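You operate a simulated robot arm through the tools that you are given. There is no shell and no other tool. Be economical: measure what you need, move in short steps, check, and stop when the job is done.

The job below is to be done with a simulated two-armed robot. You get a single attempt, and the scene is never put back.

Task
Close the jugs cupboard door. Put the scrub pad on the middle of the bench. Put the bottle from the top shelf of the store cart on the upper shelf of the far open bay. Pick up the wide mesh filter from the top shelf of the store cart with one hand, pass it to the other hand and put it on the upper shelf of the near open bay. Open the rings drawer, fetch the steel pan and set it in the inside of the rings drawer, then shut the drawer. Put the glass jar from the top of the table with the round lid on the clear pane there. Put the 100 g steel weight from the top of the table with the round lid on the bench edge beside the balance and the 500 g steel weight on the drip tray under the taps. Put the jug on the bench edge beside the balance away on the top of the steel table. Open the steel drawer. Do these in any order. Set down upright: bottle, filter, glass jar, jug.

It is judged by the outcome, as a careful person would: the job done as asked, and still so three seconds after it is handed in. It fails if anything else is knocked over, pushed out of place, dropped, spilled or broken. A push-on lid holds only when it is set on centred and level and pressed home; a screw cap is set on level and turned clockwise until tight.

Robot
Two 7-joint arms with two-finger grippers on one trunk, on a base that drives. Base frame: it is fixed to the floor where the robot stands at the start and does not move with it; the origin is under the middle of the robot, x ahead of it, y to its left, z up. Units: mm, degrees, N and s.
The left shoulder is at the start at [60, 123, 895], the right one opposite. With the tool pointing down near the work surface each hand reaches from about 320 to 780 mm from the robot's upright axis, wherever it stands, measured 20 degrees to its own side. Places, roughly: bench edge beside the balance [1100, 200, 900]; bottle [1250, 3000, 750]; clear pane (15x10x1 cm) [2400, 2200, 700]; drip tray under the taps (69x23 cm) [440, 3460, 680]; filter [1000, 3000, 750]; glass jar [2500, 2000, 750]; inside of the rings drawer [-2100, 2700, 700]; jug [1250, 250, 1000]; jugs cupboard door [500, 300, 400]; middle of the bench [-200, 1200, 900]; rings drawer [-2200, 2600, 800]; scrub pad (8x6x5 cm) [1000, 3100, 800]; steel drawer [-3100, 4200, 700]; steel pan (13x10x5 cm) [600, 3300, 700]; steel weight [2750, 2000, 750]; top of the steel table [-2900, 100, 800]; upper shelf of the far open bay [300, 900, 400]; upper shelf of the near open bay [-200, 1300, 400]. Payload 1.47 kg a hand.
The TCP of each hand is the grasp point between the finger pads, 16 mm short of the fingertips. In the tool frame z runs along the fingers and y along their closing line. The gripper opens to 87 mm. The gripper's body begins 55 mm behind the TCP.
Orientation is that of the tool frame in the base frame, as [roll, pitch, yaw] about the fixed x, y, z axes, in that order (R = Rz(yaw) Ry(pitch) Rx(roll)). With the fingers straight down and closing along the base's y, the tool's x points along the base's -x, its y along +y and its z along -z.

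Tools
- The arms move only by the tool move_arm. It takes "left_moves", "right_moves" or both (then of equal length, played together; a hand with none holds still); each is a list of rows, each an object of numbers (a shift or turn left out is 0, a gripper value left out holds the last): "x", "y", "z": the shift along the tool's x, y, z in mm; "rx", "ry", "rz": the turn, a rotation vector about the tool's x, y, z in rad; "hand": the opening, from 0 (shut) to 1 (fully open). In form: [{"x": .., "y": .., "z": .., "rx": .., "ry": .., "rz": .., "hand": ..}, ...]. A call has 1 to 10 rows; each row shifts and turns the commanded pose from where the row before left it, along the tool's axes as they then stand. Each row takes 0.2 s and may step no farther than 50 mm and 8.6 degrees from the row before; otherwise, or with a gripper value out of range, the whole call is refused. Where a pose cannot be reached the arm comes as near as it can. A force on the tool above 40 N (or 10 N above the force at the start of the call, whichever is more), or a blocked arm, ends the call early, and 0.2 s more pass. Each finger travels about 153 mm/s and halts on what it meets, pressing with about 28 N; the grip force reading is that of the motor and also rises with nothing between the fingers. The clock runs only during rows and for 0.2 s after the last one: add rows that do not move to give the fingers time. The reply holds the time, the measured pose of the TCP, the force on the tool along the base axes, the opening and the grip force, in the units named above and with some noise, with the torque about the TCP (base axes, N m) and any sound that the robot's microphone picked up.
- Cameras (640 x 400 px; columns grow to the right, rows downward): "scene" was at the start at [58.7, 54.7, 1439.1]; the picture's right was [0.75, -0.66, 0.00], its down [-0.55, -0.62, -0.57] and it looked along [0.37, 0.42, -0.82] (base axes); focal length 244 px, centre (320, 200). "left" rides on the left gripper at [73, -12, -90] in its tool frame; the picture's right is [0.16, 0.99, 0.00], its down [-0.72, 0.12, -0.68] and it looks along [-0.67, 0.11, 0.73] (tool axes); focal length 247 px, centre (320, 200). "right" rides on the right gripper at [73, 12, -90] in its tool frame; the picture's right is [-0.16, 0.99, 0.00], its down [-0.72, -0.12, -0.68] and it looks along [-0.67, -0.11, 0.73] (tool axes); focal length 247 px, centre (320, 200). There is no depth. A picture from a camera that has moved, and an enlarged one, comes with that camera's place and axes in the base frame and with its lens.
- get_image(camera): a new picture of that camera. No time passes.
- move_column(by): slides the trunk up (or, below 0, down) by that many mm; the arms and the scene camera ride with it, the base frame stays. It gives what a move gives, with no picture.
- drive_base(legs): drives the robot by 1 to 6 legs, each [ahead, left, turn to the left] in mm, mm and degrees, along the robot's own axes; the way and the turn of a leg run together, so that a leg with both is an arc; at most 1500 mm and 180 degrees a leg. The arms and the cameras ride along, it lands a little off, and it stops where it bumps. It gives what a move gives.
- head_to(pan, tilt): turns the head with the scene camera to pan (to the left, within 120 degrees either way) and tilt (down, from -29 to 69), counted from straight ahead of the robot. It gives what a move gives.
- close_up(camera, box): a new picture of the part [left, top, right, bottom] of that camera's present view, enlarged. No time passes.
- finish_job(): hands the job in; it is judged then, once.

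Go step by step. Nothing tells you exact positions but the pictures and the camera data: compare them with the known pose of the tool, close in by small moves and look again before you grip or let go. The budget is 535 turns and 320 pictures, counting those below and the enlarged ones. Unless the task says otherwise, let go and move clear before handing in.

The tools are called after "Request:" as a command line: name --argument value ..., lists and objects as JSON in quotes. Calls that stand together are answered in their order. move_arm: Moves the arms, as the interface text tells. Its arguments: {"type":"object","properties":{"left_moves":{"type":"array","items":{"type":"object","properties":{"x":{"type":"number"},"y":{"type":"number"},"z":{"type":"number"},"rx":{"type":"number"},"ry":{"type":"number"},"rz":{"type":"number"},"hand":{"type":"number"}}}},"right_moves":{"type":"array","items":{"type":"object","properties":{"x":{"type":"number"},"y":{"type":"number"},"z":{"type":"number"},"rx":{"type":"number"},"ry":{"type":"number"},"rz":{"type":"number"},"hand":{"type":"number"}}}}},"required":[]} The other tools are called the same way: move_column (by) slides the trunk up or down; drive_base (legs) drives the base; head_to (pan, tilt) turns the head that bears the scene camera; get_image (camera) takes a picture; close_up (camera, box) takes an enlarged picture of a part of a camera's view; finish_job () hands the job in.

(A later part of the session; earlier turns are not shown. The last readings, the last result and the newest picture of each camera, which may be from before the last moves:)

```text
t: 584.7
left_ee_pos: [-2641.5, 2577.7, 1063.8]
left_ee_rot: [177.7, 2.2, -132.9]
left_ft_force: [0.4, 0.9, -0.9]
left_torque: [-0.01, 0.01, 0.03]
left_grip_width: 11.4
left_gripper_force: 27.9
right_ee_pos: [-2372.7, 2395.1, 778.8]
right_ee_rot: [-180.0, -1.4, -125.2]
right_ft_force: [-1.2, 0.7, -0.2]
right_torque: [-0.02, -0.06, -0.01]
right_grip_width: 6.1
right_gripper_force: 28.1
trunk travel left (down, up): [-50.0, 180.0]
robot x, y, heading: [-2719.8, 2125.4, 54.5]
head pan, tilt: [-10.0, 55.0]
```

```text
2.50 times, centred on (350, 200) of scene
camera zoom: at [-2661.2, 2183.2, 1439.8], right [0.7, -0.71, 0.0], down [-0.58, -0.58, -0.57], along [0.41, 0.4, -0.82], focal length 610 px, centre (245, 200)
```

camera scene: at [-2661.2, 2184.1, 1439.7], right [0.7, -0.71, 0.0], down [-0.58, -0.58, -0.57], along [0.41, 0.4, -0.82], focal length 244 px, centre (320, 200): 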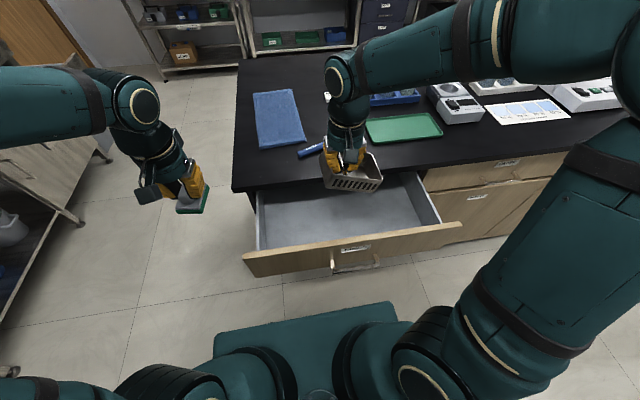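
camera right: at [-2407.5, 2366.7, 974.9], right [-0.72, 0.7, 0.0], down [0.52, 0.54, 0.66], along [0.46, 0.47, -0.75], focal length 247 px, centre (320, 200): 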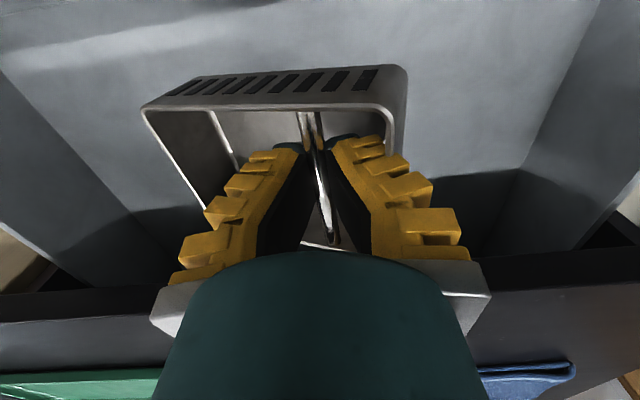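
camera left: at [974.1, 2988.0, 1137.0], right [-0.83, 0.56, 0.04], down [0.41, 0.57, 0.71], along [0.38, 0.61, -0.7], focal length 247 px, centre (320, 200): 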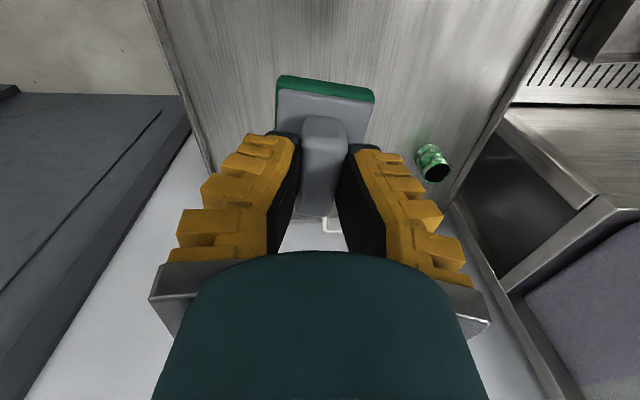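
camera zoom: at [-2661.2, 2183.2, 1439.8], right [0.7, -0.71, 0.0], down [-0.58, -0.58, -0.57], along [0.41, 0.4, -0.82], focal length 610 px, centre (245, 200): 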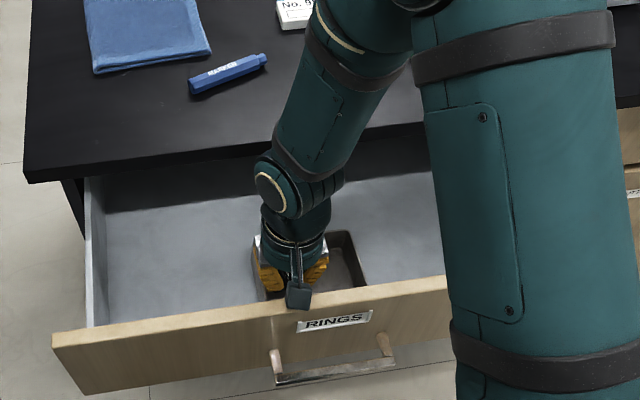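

Request:
move_arm --right_moves '[{"z": 5}, {}]'

Request:
move_arm --right_moves '[{"z": 5}, {}]'

Request:
get_image --camera "right"

```text
t: 585.3
left_ee_pos: [-2641.9, 2576.7, 1063.9]
left_ee_rot: [177.6, 2.3, -132.9]
left_ft_force: [-0.4, -0.4, -0.6]
left_torque: [0.01, 0.01, -0.02]
left_grip_width: 11.4
left_gripper_force: 27.7
right_ee_pos: [-2373.5, 2392.9, 774.7]
right_ee_rot: [-180.0, -1.3, -125.1]
right_ft_force: [-0.5, 0.5, -0.3]
right_torque: [0.01, -0.04, -0.04]
right_grip_width: 6.0
right_gripper_force: 28.3
trunk travel left (down, up): [-50.0, 180.0]
robot x, y, heading: [-2717.7, 2119.7, 54.6]
head pan, tilt: [-10.0, 55.0]
```

```text
t: 585.9
left_ee_pos: [-2642.7, 2578.2, 1064.8]
left_ee_rot: [177.6, 2.4, -133.0]
left_ft_force: [-0.5, 0.0, -0.6]
left_torque: [-0.01, 0.0, -0.01]
left_grip_width: 11.4
left_gripper_force: 28.9
right_ee_pos: [-2374.1, 2393.1, 773.3]
right_ee_rot: [180.0, -1.3, -125.1]
right_ft_force: [1.6, 0.4, 26.5]
right_torque: [-1.4, 1.19, 0.14]
right_grip_width: 5.9
right_gripper_force: 28.1
trunk travel left (down, up): [-50.0, 180.0]
robot x, y, heading: [-2724.0, 2122.1, 54.7]
head pan, tilt: [-10.0, 55.0]
stopped in row 2 (right hand): the force on the tool passed its limit at 43 N (the readings are from after the stop); the commanded pose is now the measured one
```

```text
133 pictures are left
camera right: at [-2424.8, 2341.9, 863.9], right [-0.72, 0.7, 0.0], down [0.52, 0.54, 0.66], along [0.46, 0.47, -0.75], focal length 247 px, centre (320, 200)
```

right: 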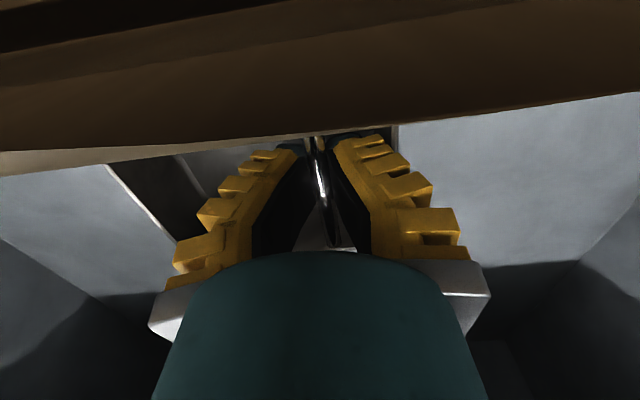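

The wrist camera touched the drawer's front panel. Raise, move 50 mm deeper so the camera clears inside the drawer, and continue.

Request:
move_arm --right_moves '[{"z": -20}, {"z": -15}, {"x": -25}, {"x": -25}, {}]'

Request:
get_image --camera "right"

Request:
close_up --camera "scene" --box '[230, 120, 470, 280]'

```text
t: 587.1
left_ee_pos: [-2642.1, 2576.9, 1062.6]
left_ee_rot: [177.7, 2.4, -133.1]
left_ft_force: [-0.5, 0.0, -0.9]
left_torque: [-0.01, -0.02, 0.01]
left_grip_width: 11.4
left_gripper_force: 28.2
right_ee_pos: [-2343.4, 2436.2, 805.1]
right_ee_rot: [-180.0, -1.4, -125.1]
right_ft_force: [-0.1, -0.2, -1.0]
right_torque: [0.02, 0.02, -0.02]
right_grip_width: 6.2
right_gripper_force: 27.8
trunk travel left (down, up): [-50.0, 180.0]
robot x, y, heading: [-2718.6, 2119.3, 54.6]
head pan, tilt: [-10.0, 55.0]
```

```text
132 pictures are left
camera right: at [-2394.0, 2384.3, 897.0], right [-0.72, 0.7, 0.0], down [0.52, 0.54, 0.66], along [0.46, 0.47, -0.75], focal length 247 px, centre (320, 200)
```

right: 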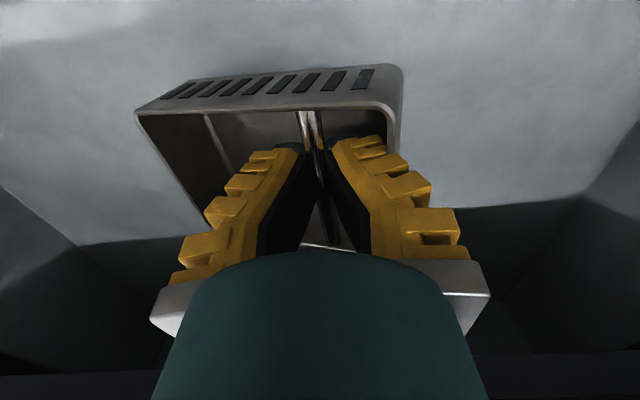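

```text
2.50 times, centred on (350, 200) of scene
camera zoom: at [-2661.2, 2183.1, 1439.7], right [0.7, -0.71, 0.0], down [-0.58, -0.58, -0.57], along [0.41, 0.4, -0.82], focal length 610 px, centre (245, 200)
```

zoom: 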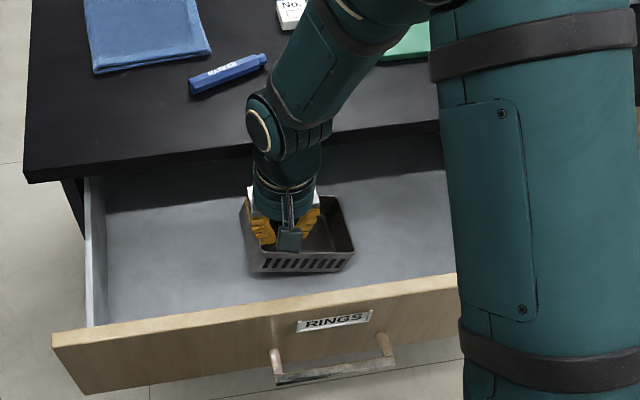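

Request:
move_arm --right_moves '[{"z": 10}, {"z": 10}, {}]'

Request:
move_arm --right_moves '[{"z": 8}, {}]'

Request:
move_arm --right_moves '[{"z": 7}, {}]'

Request:
move_arm --right_moves '[{"z": 6}, {}]'

```text
t: 587.9
left_ee_pos: [-2642.5, 2577.6, 1063.0]
left_ee_rot: [177.7, 2.3, -133.0]
left_ft_force: [0.0, -0.1, -0.7]
left_torque: [0.02, 0.0, 0.02]
left_grip_width: 11.9
left_gripper_force: 27.7
right_ee_pos: [-2343.4, 2436.1, 785.4]
right_ee_rot: [180.0, -1.4, -125.1]
right_ft_force: [-0.1, -0.4, 0.5]
right_torque: [-0.01, -0.07, 0.06]
right_grip_width: 5.9
right_gripper_force: 27.8
trunk travel left (down, up): [-50.0, 180.0]
robot x, y, heading: [-2716.9, 2124.8, 54.8]
head pan, tilt: [-10.0, 55.0]
```

```text
t: 588.5
left_ee_pos: [-2641.0, 2577.9, 1062.9]
left_ee_rot: [177.5, 2.3, -133.0]
left_ft_force: [-0.4, -0.5, -0.8]
left_torque: [0.0, 0.01, -0.03]
left_grip_width: 11.6
left_gripper_force: 28.0
right_ee_pos: [-2343.9, 2435.7, 777.4]
right_ee_rot: [180.0, -1.3, -125.1]
right_ft_force: [-0.2, 0.3, -0.4]
right_torque: [0.0, -0.06, 0.02]
right_grip_width: 6.0
right_gripper_force: 27.7
trunk travel left (down, up): [-50.0, 180.0]
robot x, y, heading: [-2721.5, 2122.2, 54.7]
head pan, tilt: [-10.0, 55.0]
```

```text
t: 589.1
left_ee_pos: [-2642.2, 2575.9, 1063.6]
left_ee_rot: [177.6, 2.4, -133.0]
left_ft_force: [0.2, -0.6, -0.1]
left_torque: [0.0, 0.02, -0.02]
left_grip_width: 11.3
left_gripper_force: 27.9
right_ee_pos: [-2345.0, 2436.1, 771.3]
right_ee_rot: [-180.0, -1.2, -125.1]
right_ft_force: [1.2, 0.4, 9.6]
right_torque: [0.46, -0.39, 0.03]
right_grip_width: 6.2
right_gripper_force: 27.3
trunk travel left (down, up): [-50.0, 180.0]
robot x, y, heading: [-2720.9, 2125.0, 54.6]
head pan, tilt: [-10.0, 55.0]
```

```text
t: 589.7
left_ee_pos: [-2641.0, 2576.2, 1062.6]
left_ee_rot: [177.6, 2.3, -133.0]
left_ft_force: [-0.3, -0.5, -0.4]
left_torque: [-0.01, -0.01, 0.04]
left_grip_width: 11.7
left_gripper_force: 28.2
right_ee_pos: [-2345.0, 2434.6, 763.2]
right_ee_rot: [180.0, -1.3, -125.1]
right_ft_force: [-0.2, -0.9, -0.9]
right_torque: [0.0, 0.04, 0.02]
right_grip_width: 6.0
right_gripper_force: 27.6
trunk travel left (down, up): [-50.0, 180.0]
robot x, y, heading: [-2721.4, 2122.4, 54.8]
head pan, tilt: [-10.0, 55.0]
```

Request:
move_arm --right_moves '[{"z": 4}, {}]'

Request:
get_image --camera "right"

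Request:
close_up --camera "scene" --box '[230, 120, 470, 280]'

```text
t: 590.3
left_ee_pos: [-2642.2, 2577.1, 1063.4]
left_ee_rot: [177.7, 2.3, -132.9]
left_ft_force: [-1.7, 0.3, -0.5]
left_torque: [0.0, 0.02, -0.01]
left_grip_width: 11.4
left_gripper_force: 27.8
right_ee_pos: [-2343.7, 2434.2, 758.9]
right_ee_rot: [-180.0, -1.4, -125.1]
right_ft_force: [0.3, 0.4, -1.0]
right_torque: [0.01, 0.05, -0.01]
right_grip_width: 5.8
right_gripper_force: 28.1
trunk travel left (down, up): [-50.0, 180.0]
robot x, y, heading: [-2719.3, 2121.0, 54.7]
head pan, tilt: [-10.0, 55.0]
```

```text
130 pictures are left
camera right: at [-2395.2, 2382.4, 851.6], right [-0.72, 0.7, 0.0], down [0.52, 0.54, 0.66], along [0.46, 0.47, -0.75], focal length 247 px, centre (320, 200)
```

right: 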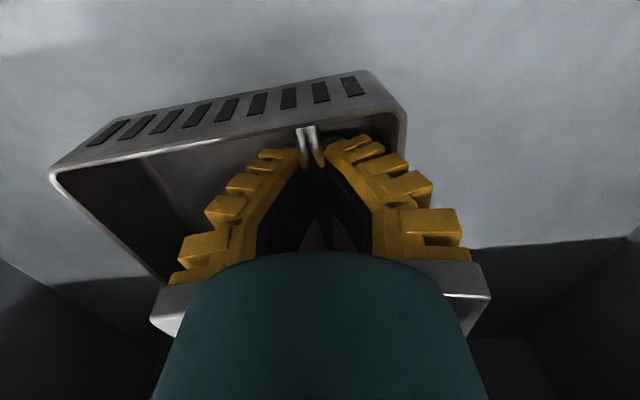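

```text
2.50 times, centred on (350, 200) of scene
camera zoom: at [-2661.1, 2183.2, 1439.7], right [0.7, -0.71, 0.0], down [-0.58, -0.58, -0.57], along [0.41, 0.4, -0.82], focal length 610 px, centre (245, 200)
```

zoom: 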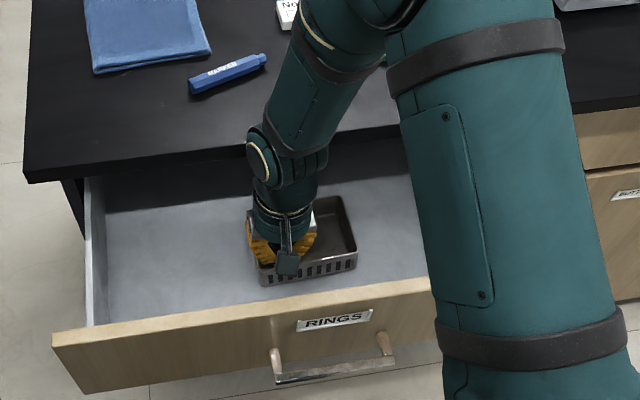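

Request:
move_arm --right_moves '[{"z": 4}, {}]'

Request:
move_arm --right_moves '[{"z": 4}, {}]'

Request:
move_arm --right_moves '[{"z": 4}, {}]'

```text
t: 590.9
left_ee_pos: [-2641.9, 2576.3, 1063.7]
left_ee_rot: [177.5, 2.3, -133.1]
left_ft_force: [0.0, -0.7, -0.1]
left_torque: [0.01, -0.02, 0.04]
left_grip_width: 11.4
left_gripper_force: 28.0
right_ee_pos: [-2345.7, 2433.5, 758.7]
right_ee_rot: [179.9, -1.1, -125.1]
right_ft_force: [1.1, 0.6, 23.3]
right_torque: [0.62, 0.49, 0.04]
right_grip_width: 6.2
right_gripper_force: 28.5
trunk travel left (down, up): [-50.0, 180.0]
robot x, y, heading: [-2719.1, 2123.8, 54.8]
head pan, tilt: [-10.0, 55.0]
```

```text
t: 591.3
left_ee_pos: [-2642.6, 2577.6, 1064.4]
left_ee_rot: [177.6, 2.4, -133.0]
left_ft_force: [0.2, -0.2, -0.2]
left_torque: [-0.03, 0.02, 0.0]
left_grip_width: 11.4
left_gripper_force: 28.0
right_ee_pos: [-2345.6, 2438.4, 756.9]
right_ee_rot: [179.8, -0.6, -124.9]
right_ft_force: [-0.2, 1.5, 27.3]
right_torque: [0.64, 0.63, 0.0]
right_grip_width: 0.0
right_gripper_force: 27.7
trunk travel left (down, up): [-50.0, 180.0]
robot x, y, heading: [-2719.9, 2124.9, 54.5]
head pan, tilt: [-10.0, 55.0]
stopped in row 2 (right hand): the force on the tool passed its limit at 43 N (the readings are from after the stop); the commanded pose is now the measured one
```

```text
t: 591.6
left_ee_pos: [-2641.6, 2577.0, 1064.9]
left_ee_rot: [177.6, 2.4, -132.9]
left_ft_force: [0.2, 0.3, -0.1]
left_torque: [-0.02, 0.0, 0.01]
left_grip_width: 11.7
left_gripper_force: 28.2
right_ee_pos: [-2345.3, 2440.9, 756.6]
right_ee_rot: [179.5, -0.2, -124.9]
right_ft_force: [-0.5, 0.9, 21.8]
right_torque: [0.47, 0.6, 0.0]
right_grip_width: 0.1
right_gripper_force: 27.8
trunk travel left (down, up): [-50.0, 180.0]
robot x, y, heading: [-2720.3, 2128.6, 54.6]
head pan, tilt: [-10.0, 55.0]
stopped in row 1 (right hand): the force on the tool passed its limit at 41 N (the readings are from after the stop); the commanded pose is now the measured one
```

The pan rests on the drawer floor and the fingers slipped off the divider. Lift straight out.

Request:
move_arm --right_moves '[{"z": -15}, {"z": -30}, {"z": -40}, {"z": -45}, {"z": -45}, {}]'

Request:
get_image --camera "right"

```text
t: 592.1
left_ee_pos: [-2641.1, 2577.9, 1062.6]
left_ee_rot: [177.6, 2.3, -133.1]
left_ft_force: [-0.7, 0.3, -0.3]
left_torque: [0.01, -0.04, 0.03]
left_grip_width: 11.4
left_gripper_force: 27.8
right_ee_pos: [-2343.2, 2437.9, 773.5]
right_ee_rot: [179.9, -1.2, -125.0]
right_ft_force: [3.4, 9.1, -18.9]
right_torque: [-1.87, 0.78, -0.06]
right_grip_width: 6.1
right_gripper_force: 28.5
trunk travel left (down, up): [-50.0, 180.0]
robot x, y, heading: [-2716.6, 2122.3, 54.8]
head pan, tilt: [-10.0, 55.0]
stopped in row 2 (right hand): the force on the tool passed its limit at 118 N (the readings are from after the stop); the commanded pose is now the measured one
```

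```text
128 pictures are left
camera right: at [-2394.6, 2386.3, 865.5], right [-0.72, 0.7, 0.0], down [0.52, 0.54, 0.66], along [0.46, 0.48, -0.75], focal length 247 px, centre (320, 200)
```

right: 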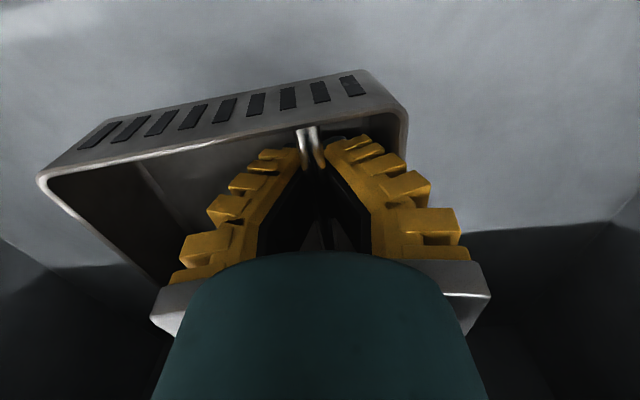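

The fingers still pinch the divider. Open them slightly to let the pan settle, then lift.

Request:
move_arm --right_moves '[{"z": 5}, {"hand": 0.15}, {"hand": 0.2}, {}, {}]'

Request:
get_image --camera "right"

```text
t: 593.3
left_ee_pos: [-2642.7, 2576.8, 1063.4]
left_ee_rot: [177.6, 2.3, -133.0]
left_ft_force: [0.9, 0.1, -0.9]
left_torque: [-0.02, 0.0, 0.03]
left_grip_width: 11.5
left_gripper_force: 28.4
right_ee_pos: [-2345.4, 2438.2, 770.9]
right_ee_rot: [179.9, -1.0, -124.9]
right_ft_force: [0.7, 0.4, 0.5]
right_torque: [0.02, -0.01, -0.02]
right_grip_width: 23.9
right_gripper_force: 4.5
trunk travel left (down, up): [-50.0, 180.0]
robot x, y, heading: [-2719.4, 2120.8, 54.7]
head pan, tilt: [-10.0, 55.0]
```

```text
127 pictures are left
camera right: at [-2395.5, 2385.9, 862.2], right [-0.72, 0.7, 0.0], down [0.52, 0.54, 0.67], along [0.46, 0.48, -0.75], focal length 247 px, centre (320, 200)
```

right: 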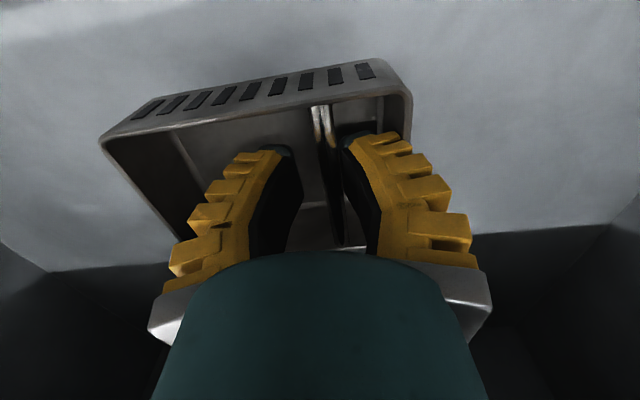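

Released; pan sits flat in the drawer. Lift the hand out.

Request:
move_arm --right_moves '[{"z": -12}, {"z": -20}, {"z": -30}]'

Request:
move_arm --right_moves '[{"z": -40, "x": 10}, {"z": -45}, {"z": -45}, {"z": -45}, {"z": -40}]'

Request:
get_image --camera "scene"

```text
t: 594.1
left_ee_pos: [-2641.4, 2577.8, 1064.9]
left_ee_rot: [177.7, 2.3, -133.0]
left_ft_force: [-0.2, 0.4, -1.0]
left_torque: [-0.02, 0.0, -0.01]
left_grip_width: 11.5
left_gripper_force: 27.4
right_ee_pos: [-2344.0, 2437.3, 833.3]
right_ee_rot: [179.8, -1.0, -125.0]
right_ft_force: [0.8, 0.1, 0.2]
right_torque: [0.02, 0.02, -0.01]
right_grip_width: 23.7
right_gripper_force: 4.5
trunk travel left (down, up): [-50.0, 180.0]
robot x, y, heading: [-2720.5, 2127.6, 54.7]
head pan, tilt: [-10.0, 55.0]
```

```text
t: 595.3
left_ee_pos: [-2641.7, 2576.7, 1065.0]
left_ee_rot: [177.7, 2.4, -133.0]
left_ft_force: [0.1, -0.4, -0.1]
left_torque: [-0.03, 0.02, 0.03]
left_grip_width: 11.6
left_gripper_force: 27.9
right_ee_pos: [-2347.1, 2433.9, 1047.6]
right_ee_rot: [179.9, -1.1, -124.9]
right_ft_force: [0.0, 0.5, 0.1]
right_torque: [-0.04, -0.02, 0.0]
right_grip_width: 23.8
right_gripper_force: 5.0
trunk travel left (down, up): [-50.0, 180.0]
robot x, y, heading: [-2717.2, 2121.9, 54.7]
head pan, tilt: [-10.0, 55.0]
```

```text
126 pictures are left
camera scene: at [-2661.3, 2182.9, 1439.8], right [0.7, -0.71, 0.0], down [-0.58, -0.58, -0.57], along [0.41, 0.4, -0.82], focal length 244 px, centre (320, 200)
```

scene: 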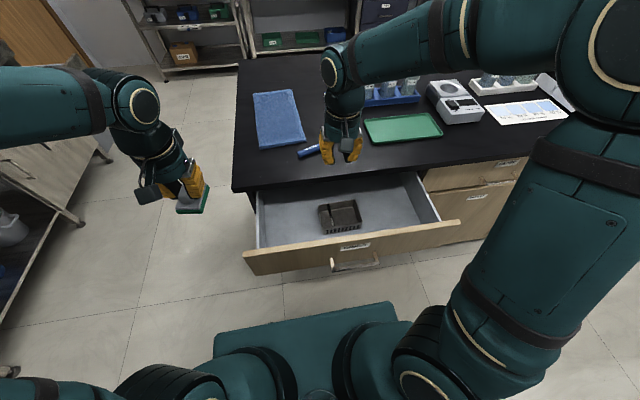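

The pan lies inside the drawer. Now close it: back off, bring the closed right hand in front of the panel, and push by driving.

Request:
drive_base --legs '[[-120, 0, 0]]'

Request:
move_arm --right_moves '[{"x": 35, "hand": 0}, {"x": 35, "y": -15}, {"x": 10, "y": -15}, {"z": 45}, {"z": 45}, {"z": 45}, {"z": 45}, {"z": 45}, {"z": 20}]'

Request:
get_image --camera "scene"

```text
t: 596.6
left_ee_pos: [-2712.6, 2478.1, 1064.4]
left_ee_rot: [177.6, 2.5, -132.9]
left_ft_force: [0.0, 0.2, 0.6]
left_torque: [0.05, -0.01, 0.02]
left_grip_width: 11.4
left_gripper_force: 27.7
right_ee_pos: [-2416.4, 2333.5, 1047.5]
right_ee_rot: [179.9, -1.0, -125.1]
right_ft_force: [0.9, -0.1, 0.6]
right_torque: [0.0, -0.02, 0.01]
right_grip_width: 23.7
right_gripper_force: 4.6
trunk travel left (down, up): [-50.0, 180.0]
robot x, y, heading: [-2793.4, 2025.1, 55.0]
head pan, tilt: [-10.0, 55.0]
```

```text
t: 598.6
left_ee_pos: [-2712.4, 2477.8, 1064.6]
left_ee_rot: [177.7, 2.4, -133.0]
left_ft_force: [-0.7, 0.5, -0.4]
left_torque: [0.03, 0.04, 0.02]
left_grip_width: 11.3
left_gripper_force: 28.0
right_ee_pos: [-2439.8, 2251.1, 801.3]
right_ee_rot: [179.8, -1.0, -125.1]
right_ft_force: [-1.4, 1.2, 0.7]
right_torque: [0.0, -0.01, -0.01]
right_grip_width: 0.0
right_gripper_force: 28.4
trunk travel left (down, up): [-50.0, 180.0]
robot x, y, heading: [-2790.7, 2028.0, 54.9]
head pan, tilt: [-10.0, 55.0]
```

```text
125 pictures are left
camera scene: at [-2731.2, 2084.2, 1439.8], right [0.7, -0.71, 0.0], down [-0.58, -0.58, -0.57], along [0.41, 0.4, -0.82], focal length 244 px, centre (320, 200)
```

scene: 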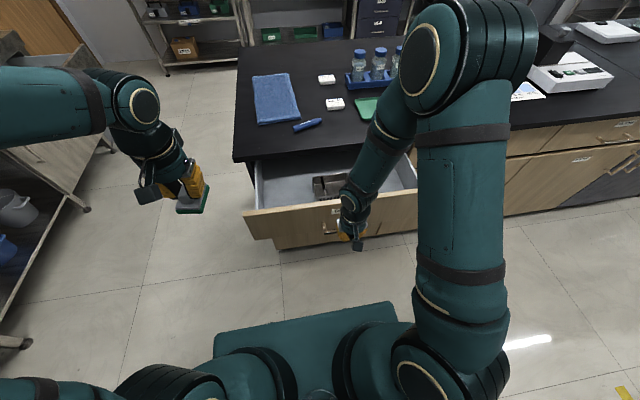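

Request:
move_arm --right_moves '[{"z": -10}]'

Request:
drive_base --legs '[[210, 0, 0]]'

Request:
get_image --camera "scene"

```text
t: 599.0
left_ee_pos: [-2711.6, 2477.5, 1064.2]
left_ee_rot: [177.6, 2.4, -133.0]
left_ft_force: [-0.3, -0.4, -1.1]
left_torque: [0.0, 0.02, -0.01]
left_grip_width: 11.7
left_gripper_force: 28.2
right_ee_pos: [-2440.1, 2249.9, 813.3]
right_ee_rot: [179.8, -1.0, -125.2]
right_ft_force: [-0.4, 0.0, -0.4]
right_torque: [0.0, -0.01, 0.0]
right_grip_width: 0.1
right_gripper_force: 28.0
trunk travel left (down, up): [-50.0, 180.0]
robot x, y, heading: [-2787.8, 2024.2, 54.9]
head pan, tilt: [-10.0, 55.0]
```

```text
t: 600.6
left_ee_pos: [-2591.6, 2646.5, 1065.1]
left_ee_rot: [177.6, 2.4, -133.1]
left_ft_force: [0.3, 0.2, -0.5]
left_torque: [0.0, -0.02, 0.02]
left_grip_width: 11.6
left_gripper_force: 28.1
right_ee_pos: [-2319.6, 2417.0, 813.6]
right_ee_rot: [179.8, -1.1, -125.3]
right_ft_force: [0.5, 0.6, 0.0]
right_torque: [-0.01, -0.01, -0.01]
right_grip_width: 0.0
right_gripper_force: 28.4
trunk travel left (down, up): [-50.0, 180.0]
robot x, y, heading: [-2669.2, 2191.7, 54.8]
head pan, tilt: [-10.0, 55.0]
```

```text
124 pictures are left
camera scene: at [-2611.5, 2252.7, 1439.7], right [0.7, -0.71, 0.0], down [-0.58, -0.57, -0.57], along [0.41, 0.4, -0.82], focal length 244 px, centre (320, 200)
```

scene: 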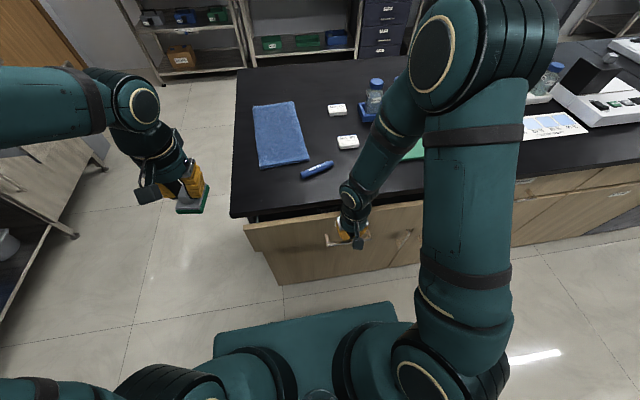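

Request:
drive_base --legs '[[55, 0, 0]]'

Request:
close_up --camera "scene" --box '[220, 170, 450, 300]'

```text
t: 601.4
left_ee_pos: [-2584.8, 2654.5, 1064.4]
left_ee_rot: [177.6, 2.5, -133.2]
left_ft_force: [-0.6, -0.5, -0.3]
left_torque: [-0.03, 0.0, 0.02]
left_grip_width: 11.6
left_gripper_force: 27.5
right_ee_pos: [-2320.6, 2415.7, 811.7]
right_ee_rot: [-179.9, -2.4, -125.2]
right_ft_force: [-8.5, -6.5, 0.6]
right_torque: [0.62, -0.65, -0.02]
right_grip_width: 0.1
right_gripper_force: 28.5
trunk travel left (down, up): [-50.0, 180.0]
robot x, y, heading: [-2667.9, 2202.4, 54.6]
head pan, tilt: [-10.0, 55.0]
stopped in leg 1: the force on the tool passed its limit at 70 N (the readings are from after the stop); the commanded pose is now the measured one
```

```text
2.78 times, centred on (335, 235) of scene
camera zoom: at [-2605.8, 2261.0, 1439.8], right [0.7, -0.71, 0.0], down [-0.58, -0.57, -0.57], along [0.41, 0.4, -0.82], focal length 679 px, centre (278, 103)
```

zoom: 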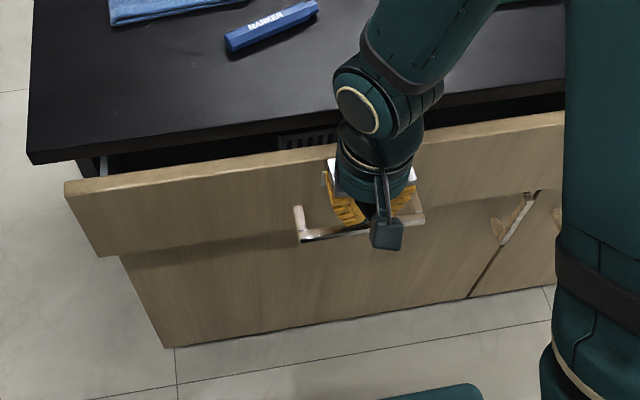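

The wrist meets the bench edge before the drawer is shut. Back off a little, tilt the fingers forward and push again.

Request:
drive_base --legs '[[-70, 0, 0]]'

Request:
move_arm --right_moves '[{"ry": -0.14}, {"ry": -0.14}, {"ry": -0.14}, {"ry": -0.14}, {"ry": -0.14}, {"ry": -0.14}, {}]'

Request:
drive_base --legs '[[85, 0, 0]]'

Request:
close_up --camera "scene" --box '[220, 170, 450, 300]'

```text
t: 602.4
left_ee_pos: [-2625.2, 2598.3, 1064.4]
left_ee_rot: [177.6, 2.4, -133.2]
left_ft_force: [-0.1, -0.6, -0.9]
left_torque: [-0.01, -0.03, -0.02]
left_grip_width: 11.4
left_gripper_force: 27.8
right_ee_pos: [-2358.9, 2361.4, 811.9]
right_ee_rot: [-179.9, -2.2, -125.2]
right_ft_force: [-0.7, 0.4, 1.1]
right_torque: [0.01, -0.01, 0.03]
right_grip_width: 0.2
right_gripper_force: 28.0
trunk travel left (down, up): [-50.0, 180.0]
robot x, y, heading: [-2705.7, 2140.9, 54.7]
head pan, tilt: [-10.0, 55.0]
```

```text
t: 604.0
left_ee_pos: [-2624.4, 2597.6, 1065.1]
left_ee_rot: [177.6, 2.4, -133.2]
left_ft_force: [0.0, -0.7, -0.9]
left_torque: [0.01, 0.02, -0.05]
left_grip_width: 11.6
left_gripper_force: 28.3
right_ee_pos: [-2327.9, 2416.6, 791.6]
right_ee_rot: [-179.9, 46.0, -125.1]
right_ft_force: [-0.6, 0.3, -0.1]
right_torque: [-0.04, 0.02, -0.01]
right_grip_width: 0.2
right_gripper_force: 28.1
right hand out of reach, approached as far as the arm can: row 3, 4, 5, 6
trunk travel left (down, up): [-50.0, 180.0]
robot x, y, heading: [-2704.1, 2148.3, 54.3]
head pan, tilt: [-10.0, 55.0]
```

```text
t: 605.1
left_ee_pos: [-2579.9, 2660.3, 1064.4]
left_ee_rot: [177.6, 2.3, -133.3]
left_ft_force: [-0.2, -0.7, 0.2]
left_torque: [0.02, 0.02, 0.0]
left_grip_width: 11.3
left_gripper_force: 28.5
right_ee_pos: [-2286.3, 2473.8, 790.7]
right_ee_rot: [-179.7, 45.5, -125.1]
right_ft_force: [-0.1, 0.4, -0.5]
right_torque: [0.0, 0.0, 0.0]
right_grip_width: 0.0
right_gripper_force: 28.1
trunk travel left (down, up): [-50.0, 180.0]
robot x, y, heading: [-2661.4, 2208.6, 54.4]
head pan, tilt: [-10.0, 55.0]
stopped in leg 1: the force on the tool passed its limit at 83 N (the readings are from after the stop); the commanded pose is now the measured one
```

```text
2.78 times, centred on (335, 235) of scene
camera zoom: at [-2601.5, 2266.0, 1439.7], right [0.7, -0.71, 0.0], down [-0.58, -0.57, -0.57], along [0.41, 0.4, -0.82], focal length 679 px, centre (278, 103)
```

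zoom: 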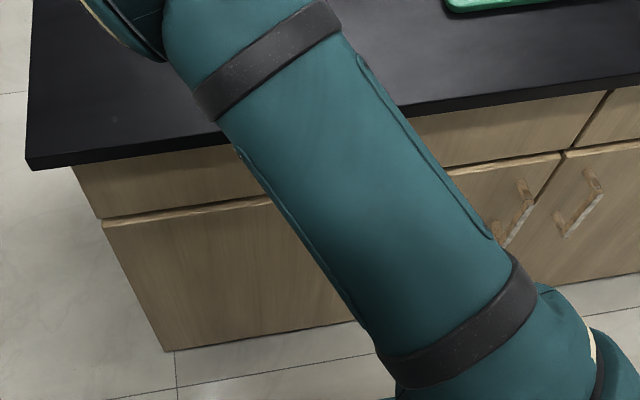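

The drawer is shut flush. Back off, restore the tool, and check the surroundings.

Request:
drive_base --legs '[[-110, 0, 0]]'

Request:
get_image --camera "scene"

```text
t: 606.3
left_ee_pos: [-2642.9, 2571.2, 1064.9]
left_ee_rot: [177.5, 2.2, -133.3]
left_ft_force: [0.3, -0.4, -0.4]
left_torque: [-0.01, -0.04, -0.03]
left_grip_width: 11.4
left_gripper_force: 27.8
right_ee_pos: [-2349.4, 2387.5, 791.0]
right_ee_rot: [-179.8, 45.5, -125.1]
right_ft_force: [-0.9, -0.5, 0.9]
right_torque: [0.01, 0.03, 0.0]
right_grip_width: 0.1
right_gripper_force: 27.6
trunk travel left (down, up): [-50.0, 180.0]
robot x, y, heading: [-2728.3, 2119.1, 54.6]
head pan, tilt: [-10.0, 55.0]
```

```text
121 pictures are left
camera scene: at [-2664.8, 2177.5, 1439.9], right [0.7, -0.71, 0.0], down [-0.58, -0.57, -0.57], along [0.41, 0.4, -0.82], focal length 244 px, centre (320, 200)
```

scene: 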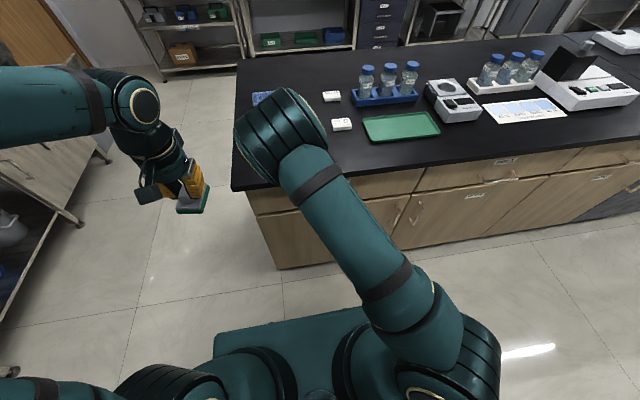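

Request:
move_arm --right_moves '[{"x": 25, "z": -25}, {"x": 15, "z": -30, "ry": 0.14}, {"ry": 0.14, "z": -20}, {"ry": 0.14, "z": -20}, {"ry": 0.14, "z": -20}, {"ry": 0.14, "z": -20}, {"ry": 0.14, "z": -20}, {"z": -45}, {"z": -45}, {"z": -45}]'

Request:
get_image --camera "scene"

```text
t: 608.5
left_ee_pos: [-2642.7, 2572.8, 1063.4]
left_ee_rot: [177.7, 2.4, -133.4]
left_ft_force: [1.0, -0.1, -0.5]
left_torque: [-0.01, 0.03, -0.02]
left_grip_width: 11.6
left_gripper_force: 28.3
right_ee_pos: [-2383.9, 2352.7, 999.3]
right_ee_rot: [-179.9, -2.7, -125.4]
right_ft_force: [0.7, -0.1, -0.1]
right_torque: [0.0, -0.01, -0.02]
right_grip_width: 0.0
right_gripper_force: 28.2
right hand out of reach, approached as far as the arm can: row 1, 2
trunk travel left (down, up): [-50.0, 180.0]
robot x, y, heading: [-2721.5, 2118.5, 54.7]
head pan, tilt: [-10.0, 55.0]
```

```text
120 pictures are left
camera scene: at [-2664.2, 2178.0, 1439.8], right [0.7, -0.71, 0.0], down [-0.58, -0.57, -0.57], along [0.41, 0.4, -0.82], focal length 244 px, centre (320, 200)
```

scene: 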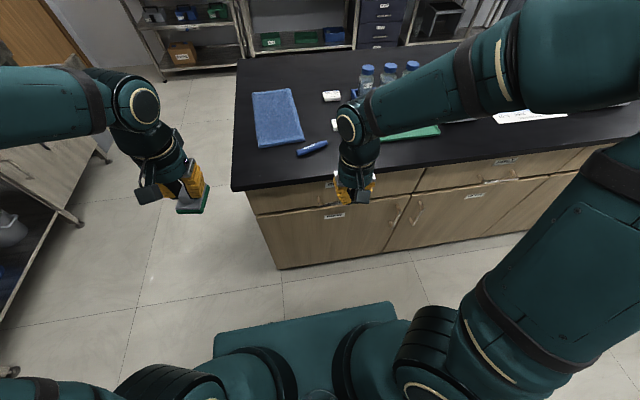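

Everything is in place and the drawer is shut. Drive right along the bench to its middle for the pad.

Request:
drive_base --legs '[[0, -1400, 0], [0, -1330, 0]]'

Request:
head_to --pan 10 --tilt 45

Request:
get_image --camera "scene"

```text
t: 632.3
left_ee_pos: [-430.6, 1014.5, 1063.5]
left_ee_rot: [177.6, 2.4, -133.0]
left_ft_force: [0.4, -0.1, 0.1]
left_torque: [0.0, 0.0, 0.01]
left_grip_width: 11.2
left_gripper_force: 28.2
right_ee_pos: [-171.5, 797.0, 999.3]
right_ee_rot: [-179.9, -2.7, -125.0]
right_ft_force: [0.4, 0.1, -0.1]
right_torque: [-0.03, 0.0, -0.01]
right_grip_width: 0.0
right_gripper_force: 28.3
trunk travel left (down, up): [-50.0, 180.0]
robot x, y, heading: [-506.2, 559.4, 54.8]
head pan, tilt: [-10.0, 55.0]
```

```text
t: 633.1
left_ee_pos: [-432.2, 1014.4, 1064.0]
left_ee_rot: [177.6, 2.4, -132.9]
left_ft_force: [0.4, 0.1, 0.6]
left_torque: [-0.01, 0.02, 0.03]
left_grip_width: 11.7
left_gripper_force: 28.2
right_ee_pos: [-172.0, 797.6, 999.1]
right_ee_rot: [-179.8, -2.7, -124.9]
right_ft_force: [-0.7, -0.2, -0.2]
right_torque: [0.01, 0.0, 0.04]
right_grip_width: 0.0
right_gripper_force: 28.4
trunk travel left (down, up): [-50.0, 180.0]
robot x, y, heading: [-506.6, 561.1, 54.5]
head pan, tilt: [10.0, 45.0]
```

```text
119 pictures are left
camera scene: at [-466.7, 643.5, 1453.1], right [0.9, -0.43, 0.0], down [-0.3, -0.64, -0.71], along [0.3, 0.64, -0.71], focal length 244 px, centre (320, 200)
```

scene: 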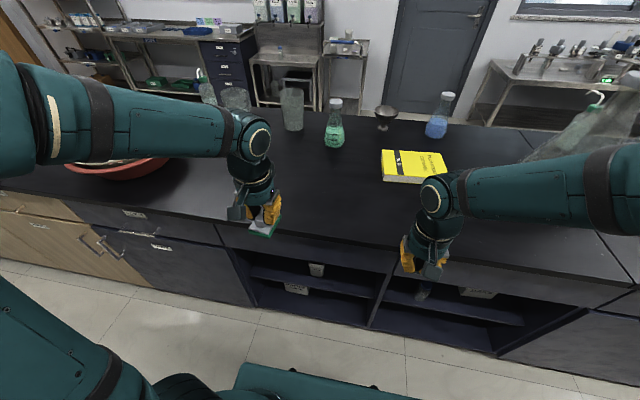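

The free middle area is straight ahead, left of the yellow book. Move the pad there and lower.

Request:
move_arm --left_moves '[{"x": -46, "y": -4}, {"x": -46, "y": -4}, {"x": -46, "y": -4}, {"x": -46, "y": -4}, {"x": -46, "y": -4}, {"x": -46, "y": -4}, {"x": -46, "y": -3}, {"z": 40}, {"z": 40}]'

Request:
get_image --camera "scene"

Request:
get_image --camera "left"

```text
t: 635.1
left_ee_pos: [-193.6, 1237.9, 995.9]
left_ee_rot: [177.5, 2.2, -132.9]
left_ft_force: [-0.5, 0.4, 0.2]
left_torque: [-0.02, -0.01, 0.0]
left_grip_width: 11.6
left_gripper_force: 27.7
right_ee_pos: [-171.2, 798.1, 998.0]
right_ee_rot: [-179.8, -2.7, -125.0]
right_ft_force: [1.2, 0.2, 0.2]
right_torque: [0.01, 0.02, 0.03]
right_grip_width: 0.0
right_gripper_force: 28.7
trunk travel left (down, up): [-50.0, 180.0]
robot x, y, heading: [-506.6, 561.6, 54.8]
head pan, tilt: [10.0, 45.0]
```

```text
118 pictures are left
camera scene: at [-465.9, 644.6, 1453.0], right [0.91, -0.43, 0.0], down [-0.3, -0.64, -0.71], along [0.3, 0.64, -0.71], focal length 244 px, centre (320, 200)
```

scene: 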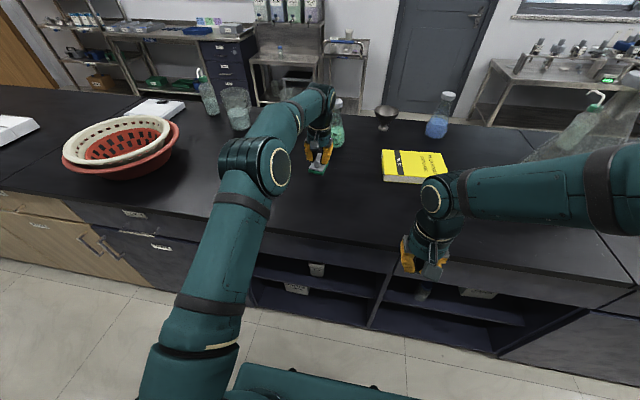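

```text
117 pictures are left
camera left: at [-234.2, 1173.5, 1083.1], right [-0.83, 0.55, 0.03], down [0.41, 0.57, 0.71], along [0.38, 0.61, -0.7], focal length 247 px, centre (320, 200)
```

left: 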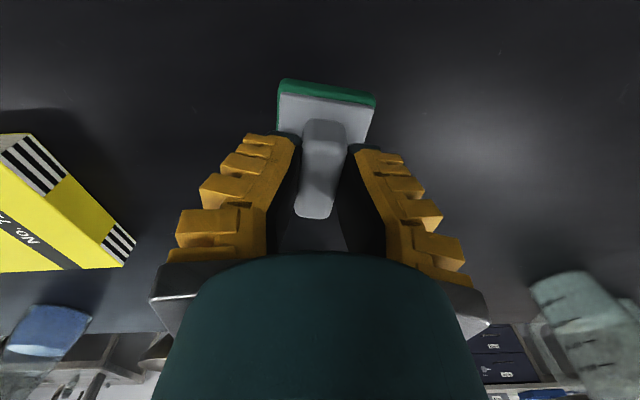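

Request:
move_arm --left_moves '[{"z": 25}, {"z": 20}, {"z": 10}, {}]'

Request:
move_arm --left_moves '[{"z": 6}, {}]'

Request:
move_arm --left_moves '[{"z": 6}, {}]'

Request:
move_arm --left_moves '[{"z": 5}, {}]'

```text
t: 636.1
left_ee_pos: [-192.5, 1241.2, 944.0]
left_ee_rot: [177.5, 2.8, -132.9]
left_ft_force: [-0.5, 4.1, 23.7]
left_torque: [0.11, -0.08, 0.04]
left_grip_width: 25.9
left_gripper_force: 27.9
right_ee_pos: [-173.6, 796.5, 998.9]
right_ee_rot: [-179.8, -2.6, -124.9]
right_ft_force: [0.1, -0.7, -0.5]
right_torque: [0.03, 0.0, 0.0]
right_grip_width: 0.0
right_gripper_force: 28.4
trunk travel left (down, up): [-50.0, 180.0]
robot x, y, heading: [-508.9, 561.5, 54.7]
head pan, tilt: [10.0, 45.0]
```

```text
t: 636.7
left_ee_pos: [-193.7, 1240.6, 936.7]
left_ee_rot: [177.6, 2.6, -132.9]
left_ft_force: [-1.9, 5.2, 24.1]
left_torque: [0.03, -0.02, 0.08]
left_grip_width: 27.0
left_gripper_force: 27.8
right_ee_pos: [-172.2, 796.4, 999.5]
right_ee_rot: [-179.7, -2.6, -125.0]
right_ft_force: [0.1, 0.3, -0.6]
right_torque: [-0.01, 0.01, -0.02]
right_grip_width: 0.0
right_gripper_force: 28.6
trunk travel left (down, up): [-50.0, 180.0]
robot x, y, heading: [-508.2, 563.9, 54.6]
head pan, tilt: [10.0, 45.0]
```

```text
t: 637.3
left_ee_pos: [-192.9, 1239.1, 934.9]
left_ee_rot: [177.7, 2.8, -132.9]
left_ft_force: [-0.6, 4.7, 31.2]
left_torque: [-0.15, 0.07, 0.03]
left_grip_width: 28.0
left_gripper_force: 28.3
right_ee_pos: [-172.5, 796.0, 998.6]
right_ee_rot: [-179.8, -2.5, -124.9]
right_ft_force: [-0.3, 0.2, -0.5]
right_torque: [0.02, 0.0, -0.04]
right_grip_width: 0.0
right_gripper_force: 28.7
trunk travel left (down, up): [-50.0, 180.0]
robot x, y, heading: [-506.2, 558.3, 54.9]
head pan, tilt: [10.0, 45.0]
```

```text
t: 637.7
left_ee_pos: [-192.5, 1240.7, 936.1]
left_ee_rot: [177.6, 3.2, -132.7]
left_ft_force: [-2.8, -4.1, 20.7]
left_torque: [-0.38, 0.32, 0.04]
left_grip_width: 23.4
left_gripper_force: 28.0
right_ee_pos: [-172.7, 795.8, 998.3]
right_ee_rot: [-179.9, -2.5, -125.0]
right_ft_force: [0.0, -0.4, 0.6]
right_torque: [-0.01, 0.02, 0.0]
right_grip_width: 0.0
right_gripper_force: 27.9
trunk travel left (down, up): [-50.0, 180.0]
robot x, y, heading: [-507.2, 561.6, 54.7]
head pan, tilt: [10.0, 45.0]
stopped in row 2 (left hand): the force on the tool passed its limit at 43 N (the readings are from after the stop); the commanded pose is now the measured one
```

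On the bench. Open and lift.

Request:
move_arm --left_moves '[{"z": -3, "hand": 0.5}, {"hand": 0.7}, {}, {"z": -30}, {"z": -40}, {"z": -45}]'

Request:
get_image --camera "left"

```text
t: 639.1
left_ee_pos: [-192.6, 1233.7, 1050.8]
left_ee_rot: [177.5, 2.9, -133.0]
left_ft_force: [-0.1, -0.6, -0.3]
left_torque: [0.05, -0.03, 0.0]
left_grip_width: 65.4
left_gripper_force: 3.2
right_ee_pos: [-171.5, 797.9, 999.7]
right_ee_rot: [-179.7, -2.6, -124.9]
right_ft_force: [-0.2, -0.3, 0.4]
right_torque: [0.04, 0.01, -0.03]
right_grip_width: 0.1
right_gripper_force: 27.7
trunk travel left (down, up): [-50.0, 180.0]
robot x, y, heading: [-510.9, 557.2, 54.8]
head pan, tilt: [10.0, 45.0]
```

```text
116 pictures are left
camera left: at [-234.3, 1168.2, 1136.0], right [-0.83, 0.55, 0.03], down [0.4, 0.56, 0.72], along [0.38, 0.61, -0.69], focal length 247 px, centre (320, 200)
```

left: 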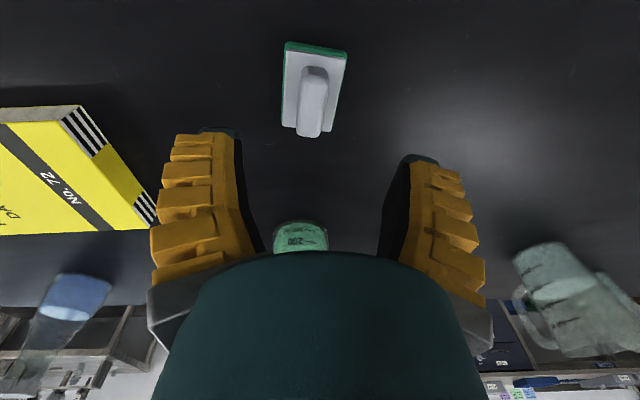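

Pad is on the bench. Retract the left arm and drive around the right end to the table with the round lid.

Request:
move_arm --left_moves '[{"z": -40, "x": 20}, {"z": -30, "x": 38}, {"x": 48}, {"x": 48}, {"x": 48}, {"x": 48}, {"x": 48}, {"y": 30}, {"y": 30}]' --right_moves '[{"z": -40, "hand": 1}, {"z": -40}, {"z": -40}, {"z": -20}, {}, {}, {}, {}, {}]'

Request:
drive_base --legs '[[0, -1450, 0], [0, -1450, 0], [0, -420, 0]]'

Request:
drive_base --legs '[[0, 0, 0.3], [1000, 0, 0], [880, 0, 0], [0, 1450, 0]]'

Request:
head_to --pan 0 --tilt 30

Request:
get_image --camera "scene"

```text
t: 641.1
left_ee_pos: [-443.0, 1055.4, 1105.7]
left_ee_rot: [177.7, 2.9, -132.9]
left_ft_force: [-0.4, 0.5, 0.8]
left_torque: [0.01, -0.02, 0.04]
left_grip_width: 65.4
left_gripper_force: 3.1
right_ee_pos: [-168.8, 804.9, 1137.6]
right_ee_rot: [-179.8, -2.6, -124.9]
right_ft_force: [0.3, -0.4, 0.4]
right_torque: [0.0, 0.01, 0.0]
right_grip_width: 86.8
right_gripper_force: 0.0
trunk travel left (down, up): [-50.0, 180.0]
robot x, y, heading: [-507.7, 557.9, 54.8]
head pan, tilt: [10.0, 45.0]
```

```text
t: 670.5
left_ee_pos: [2295.8, -860.0, 1105.7]
left_ee_rot: [177.6, 2.8, -133.1]
left_ft_force: [0.3, 0.2, 0.1]
left_torque: [0.02, -0.04, 0.02]
left_grip_width: 65.4
left_gripper_force: 3.3
right_ee_pos: [2568.7, -1112.2, 1137.0]
right_ee_rot: [-179.9, -2.8, -125.2]
right_ft_force: [0.0, -0.3, 0.6]
right_torque: [0.03, 0.0, 0.03]
right_grip_width: 87.3
right_gripper_force: 0.0
trunk travel left (down, up): [-50.0, 180.0]
robot x, y, heading: [2229.0, -1352.0, 54.4]
head pan, tilt: [10.0, 45.0]
```

```text
t: 692.9
left_ee_pos: [2173.9, 1534.1, 1104.7]
left_ee_rot: [177.6, 2.8, -132.6]
left_ft_force: [0.4, 0.5, 0.3]
left_torque: [-0.02, 0.0, 0.02]
left_grip_width: 65.6
left_gripper_force: 3.8
right_ee_pos: [2449.1, 1285.0, 1137.5]
right_ee_rot: [-179.9, -2.7, -124.6]
right_ft_force: [-0.7, -0.4, 0.6]
right_torque: [0.01, -0.03, -0.03]
right_grip_width: 87.1
right_gripper_force: 0.1
trunk travel left (down, up): [-50.0, 180.0]
robot x, y, heading: [2111.0, 1036.3, 55.0]
head pan, tilt: [10.0, 45.0]
```

```text
t: 693.7
left_ee_pos: [2174.2, 1534.7, 1106.0]
left_ee_rot: [177.8, 2.8, -132.5]
left_ft_force: [0.1, -0.1, -0.5]
left_torque: [0.02, -0.02, 0.01]
left_grip_width: 65.3
left_gripper_force: 3.7
right_ee_pos: [2448.1, 1284.0, 1137.7]
right_ee_rot: [-179.8, -2.7, -124.7]
right_ft_force: [0.8, 0.1, 0.0]
right_torque: [0.01, 0.0, -0.01]
right_grip_width: 86.9
right_gripper_force: 0.0
trunk travel left (down, up): [-50.0, 180.0]
robot x, y, heading: [2110.1, 1038.4, 55.0]
head pan, tilt: [0.0, 30.0]
```

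```text
115 pictures are left
camera scene: at [2168.5, 1122.7, 1475.7], right [0.82, -0.57, 0.0], down [-0.29, -0.41, -0.87], along [0.5, 0.71, -0.5], focal length 244 px, centre (320, 200)
```

scene: 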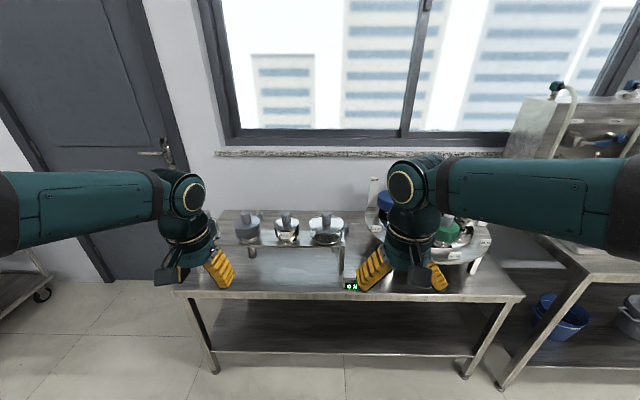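

The table is ahead. Spread the arms and approach for a clear view.

Request:
move_arm --left_moves '[{"y": 45}, {"y": 45}, {"y": 45}, {"y": 45}, {"z": -40}]' --right_moves '[{"y": -45}, {"y": -45}, {"y": -45}, {"y": -45}, {"y": -45}]'

Request:
drive_base --legs '[[220, 60, 0]]'

Request:
head_to --pan 0 --tilt 42

Request:
get_image --camera "scene"

```text
t: 694.9
left_ee_pos: [2040.5, 1651.2, 1153.2]
left_ee_rot: [177.6, 2.9, -132.7]
left_ft_force: [0.6, -0.3, 0.3]
left_torque: [0.03, 0.04, 0.01]
left_grip_width: 65.1
left_gripper_force: 3.0
right_ee_pos: [2637.5, 1153.7, 1135.9]
right_ee_rot: [-179.9, -2.5, -124.6]
right_ft_force: [1.1, -0.6, -0.2]
right_torque: [0.02, 0.0, 0.06]
right_grip_width: 87.1
right_gripper_force: 0.0
trunk travel left (down, up): [-50.0, 180.0]
robot x, y, heading: [2110.4, 1037.0, 55.0]
head pan, tilt: [0.0, 30.0]
```

```text
t: 696.6
left_ee_pos: [2119.9, 1868.7, 1152.5]
left_ee_rot: [177.7, 2.8, -132.7]
left_ft_force: [0.4, 1.0, 0.4]
left_torque: [-0.02, 0.03, 0.01]
left_grip_width: 65.3
left_gripper_force: 3.0
right_ee_pos: [2714.4, 1371.9, 1135.5]
right_ee_rot: [-179.7, -2.7, -124.6]
right_ft_force: [-0.1, 0.8, 0.1]
right_torque: [-0.02, 0.01, 0.01]
right_grip_width: 87.0
right_gripper_force: 0.1
trunk travel left (down, up): [-50.0, 180.0]
robot x, y, heading: [2189.6, 1254.6, 54.8]
head pan, tilt: [0.0, 30.0]
```

```text
t: 697.4
left_ee_pos: [2119.8, 1868.7, 1152.6]
left_ee_rot: [177.6, 2.8, -132.7]
left_ft_force: [-0.3, 0.0, 0.5]
left_torque: [0.03, -0.01, 0.05]
left_grip_width: 65.5
left_gripper_force: 3.1
right_ee_pos: [2714.9, 1371.8, 1137.1]
right_ee_rot: [-179.8, -2.8, -124.8]
right_ft_force: [0.3, 0.6, 0.3]
right_torque: [0.0, -0.04, 0.0]
right_grip_width: 87.2
right_gripper_force: 0.1
trunk travel left (down, up): [-50.0, 180.0]
robot x, y, heading: [2187.9, 1252.3, 54.9]
head pan, tilt: [0.0, 42.0]
```

```text
114 pictures are left
camera scene: at [2243.7, 1334.2, 1457.5], right [0.82, -0.57, 0.0], down [-0.38, -0.55, -0.74], along [0.43, 0.61, -0.67], focal length 244 px, centre (320, 200)
```

scene: 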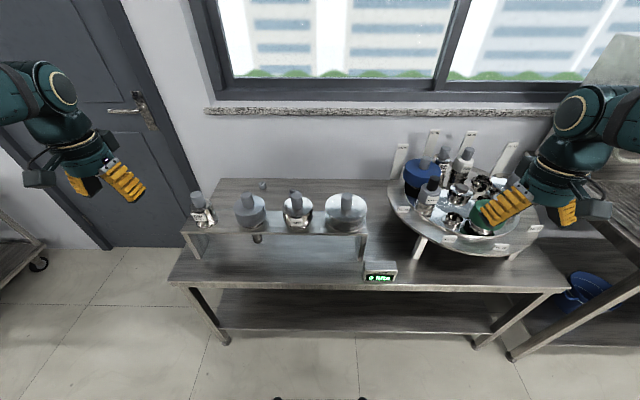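

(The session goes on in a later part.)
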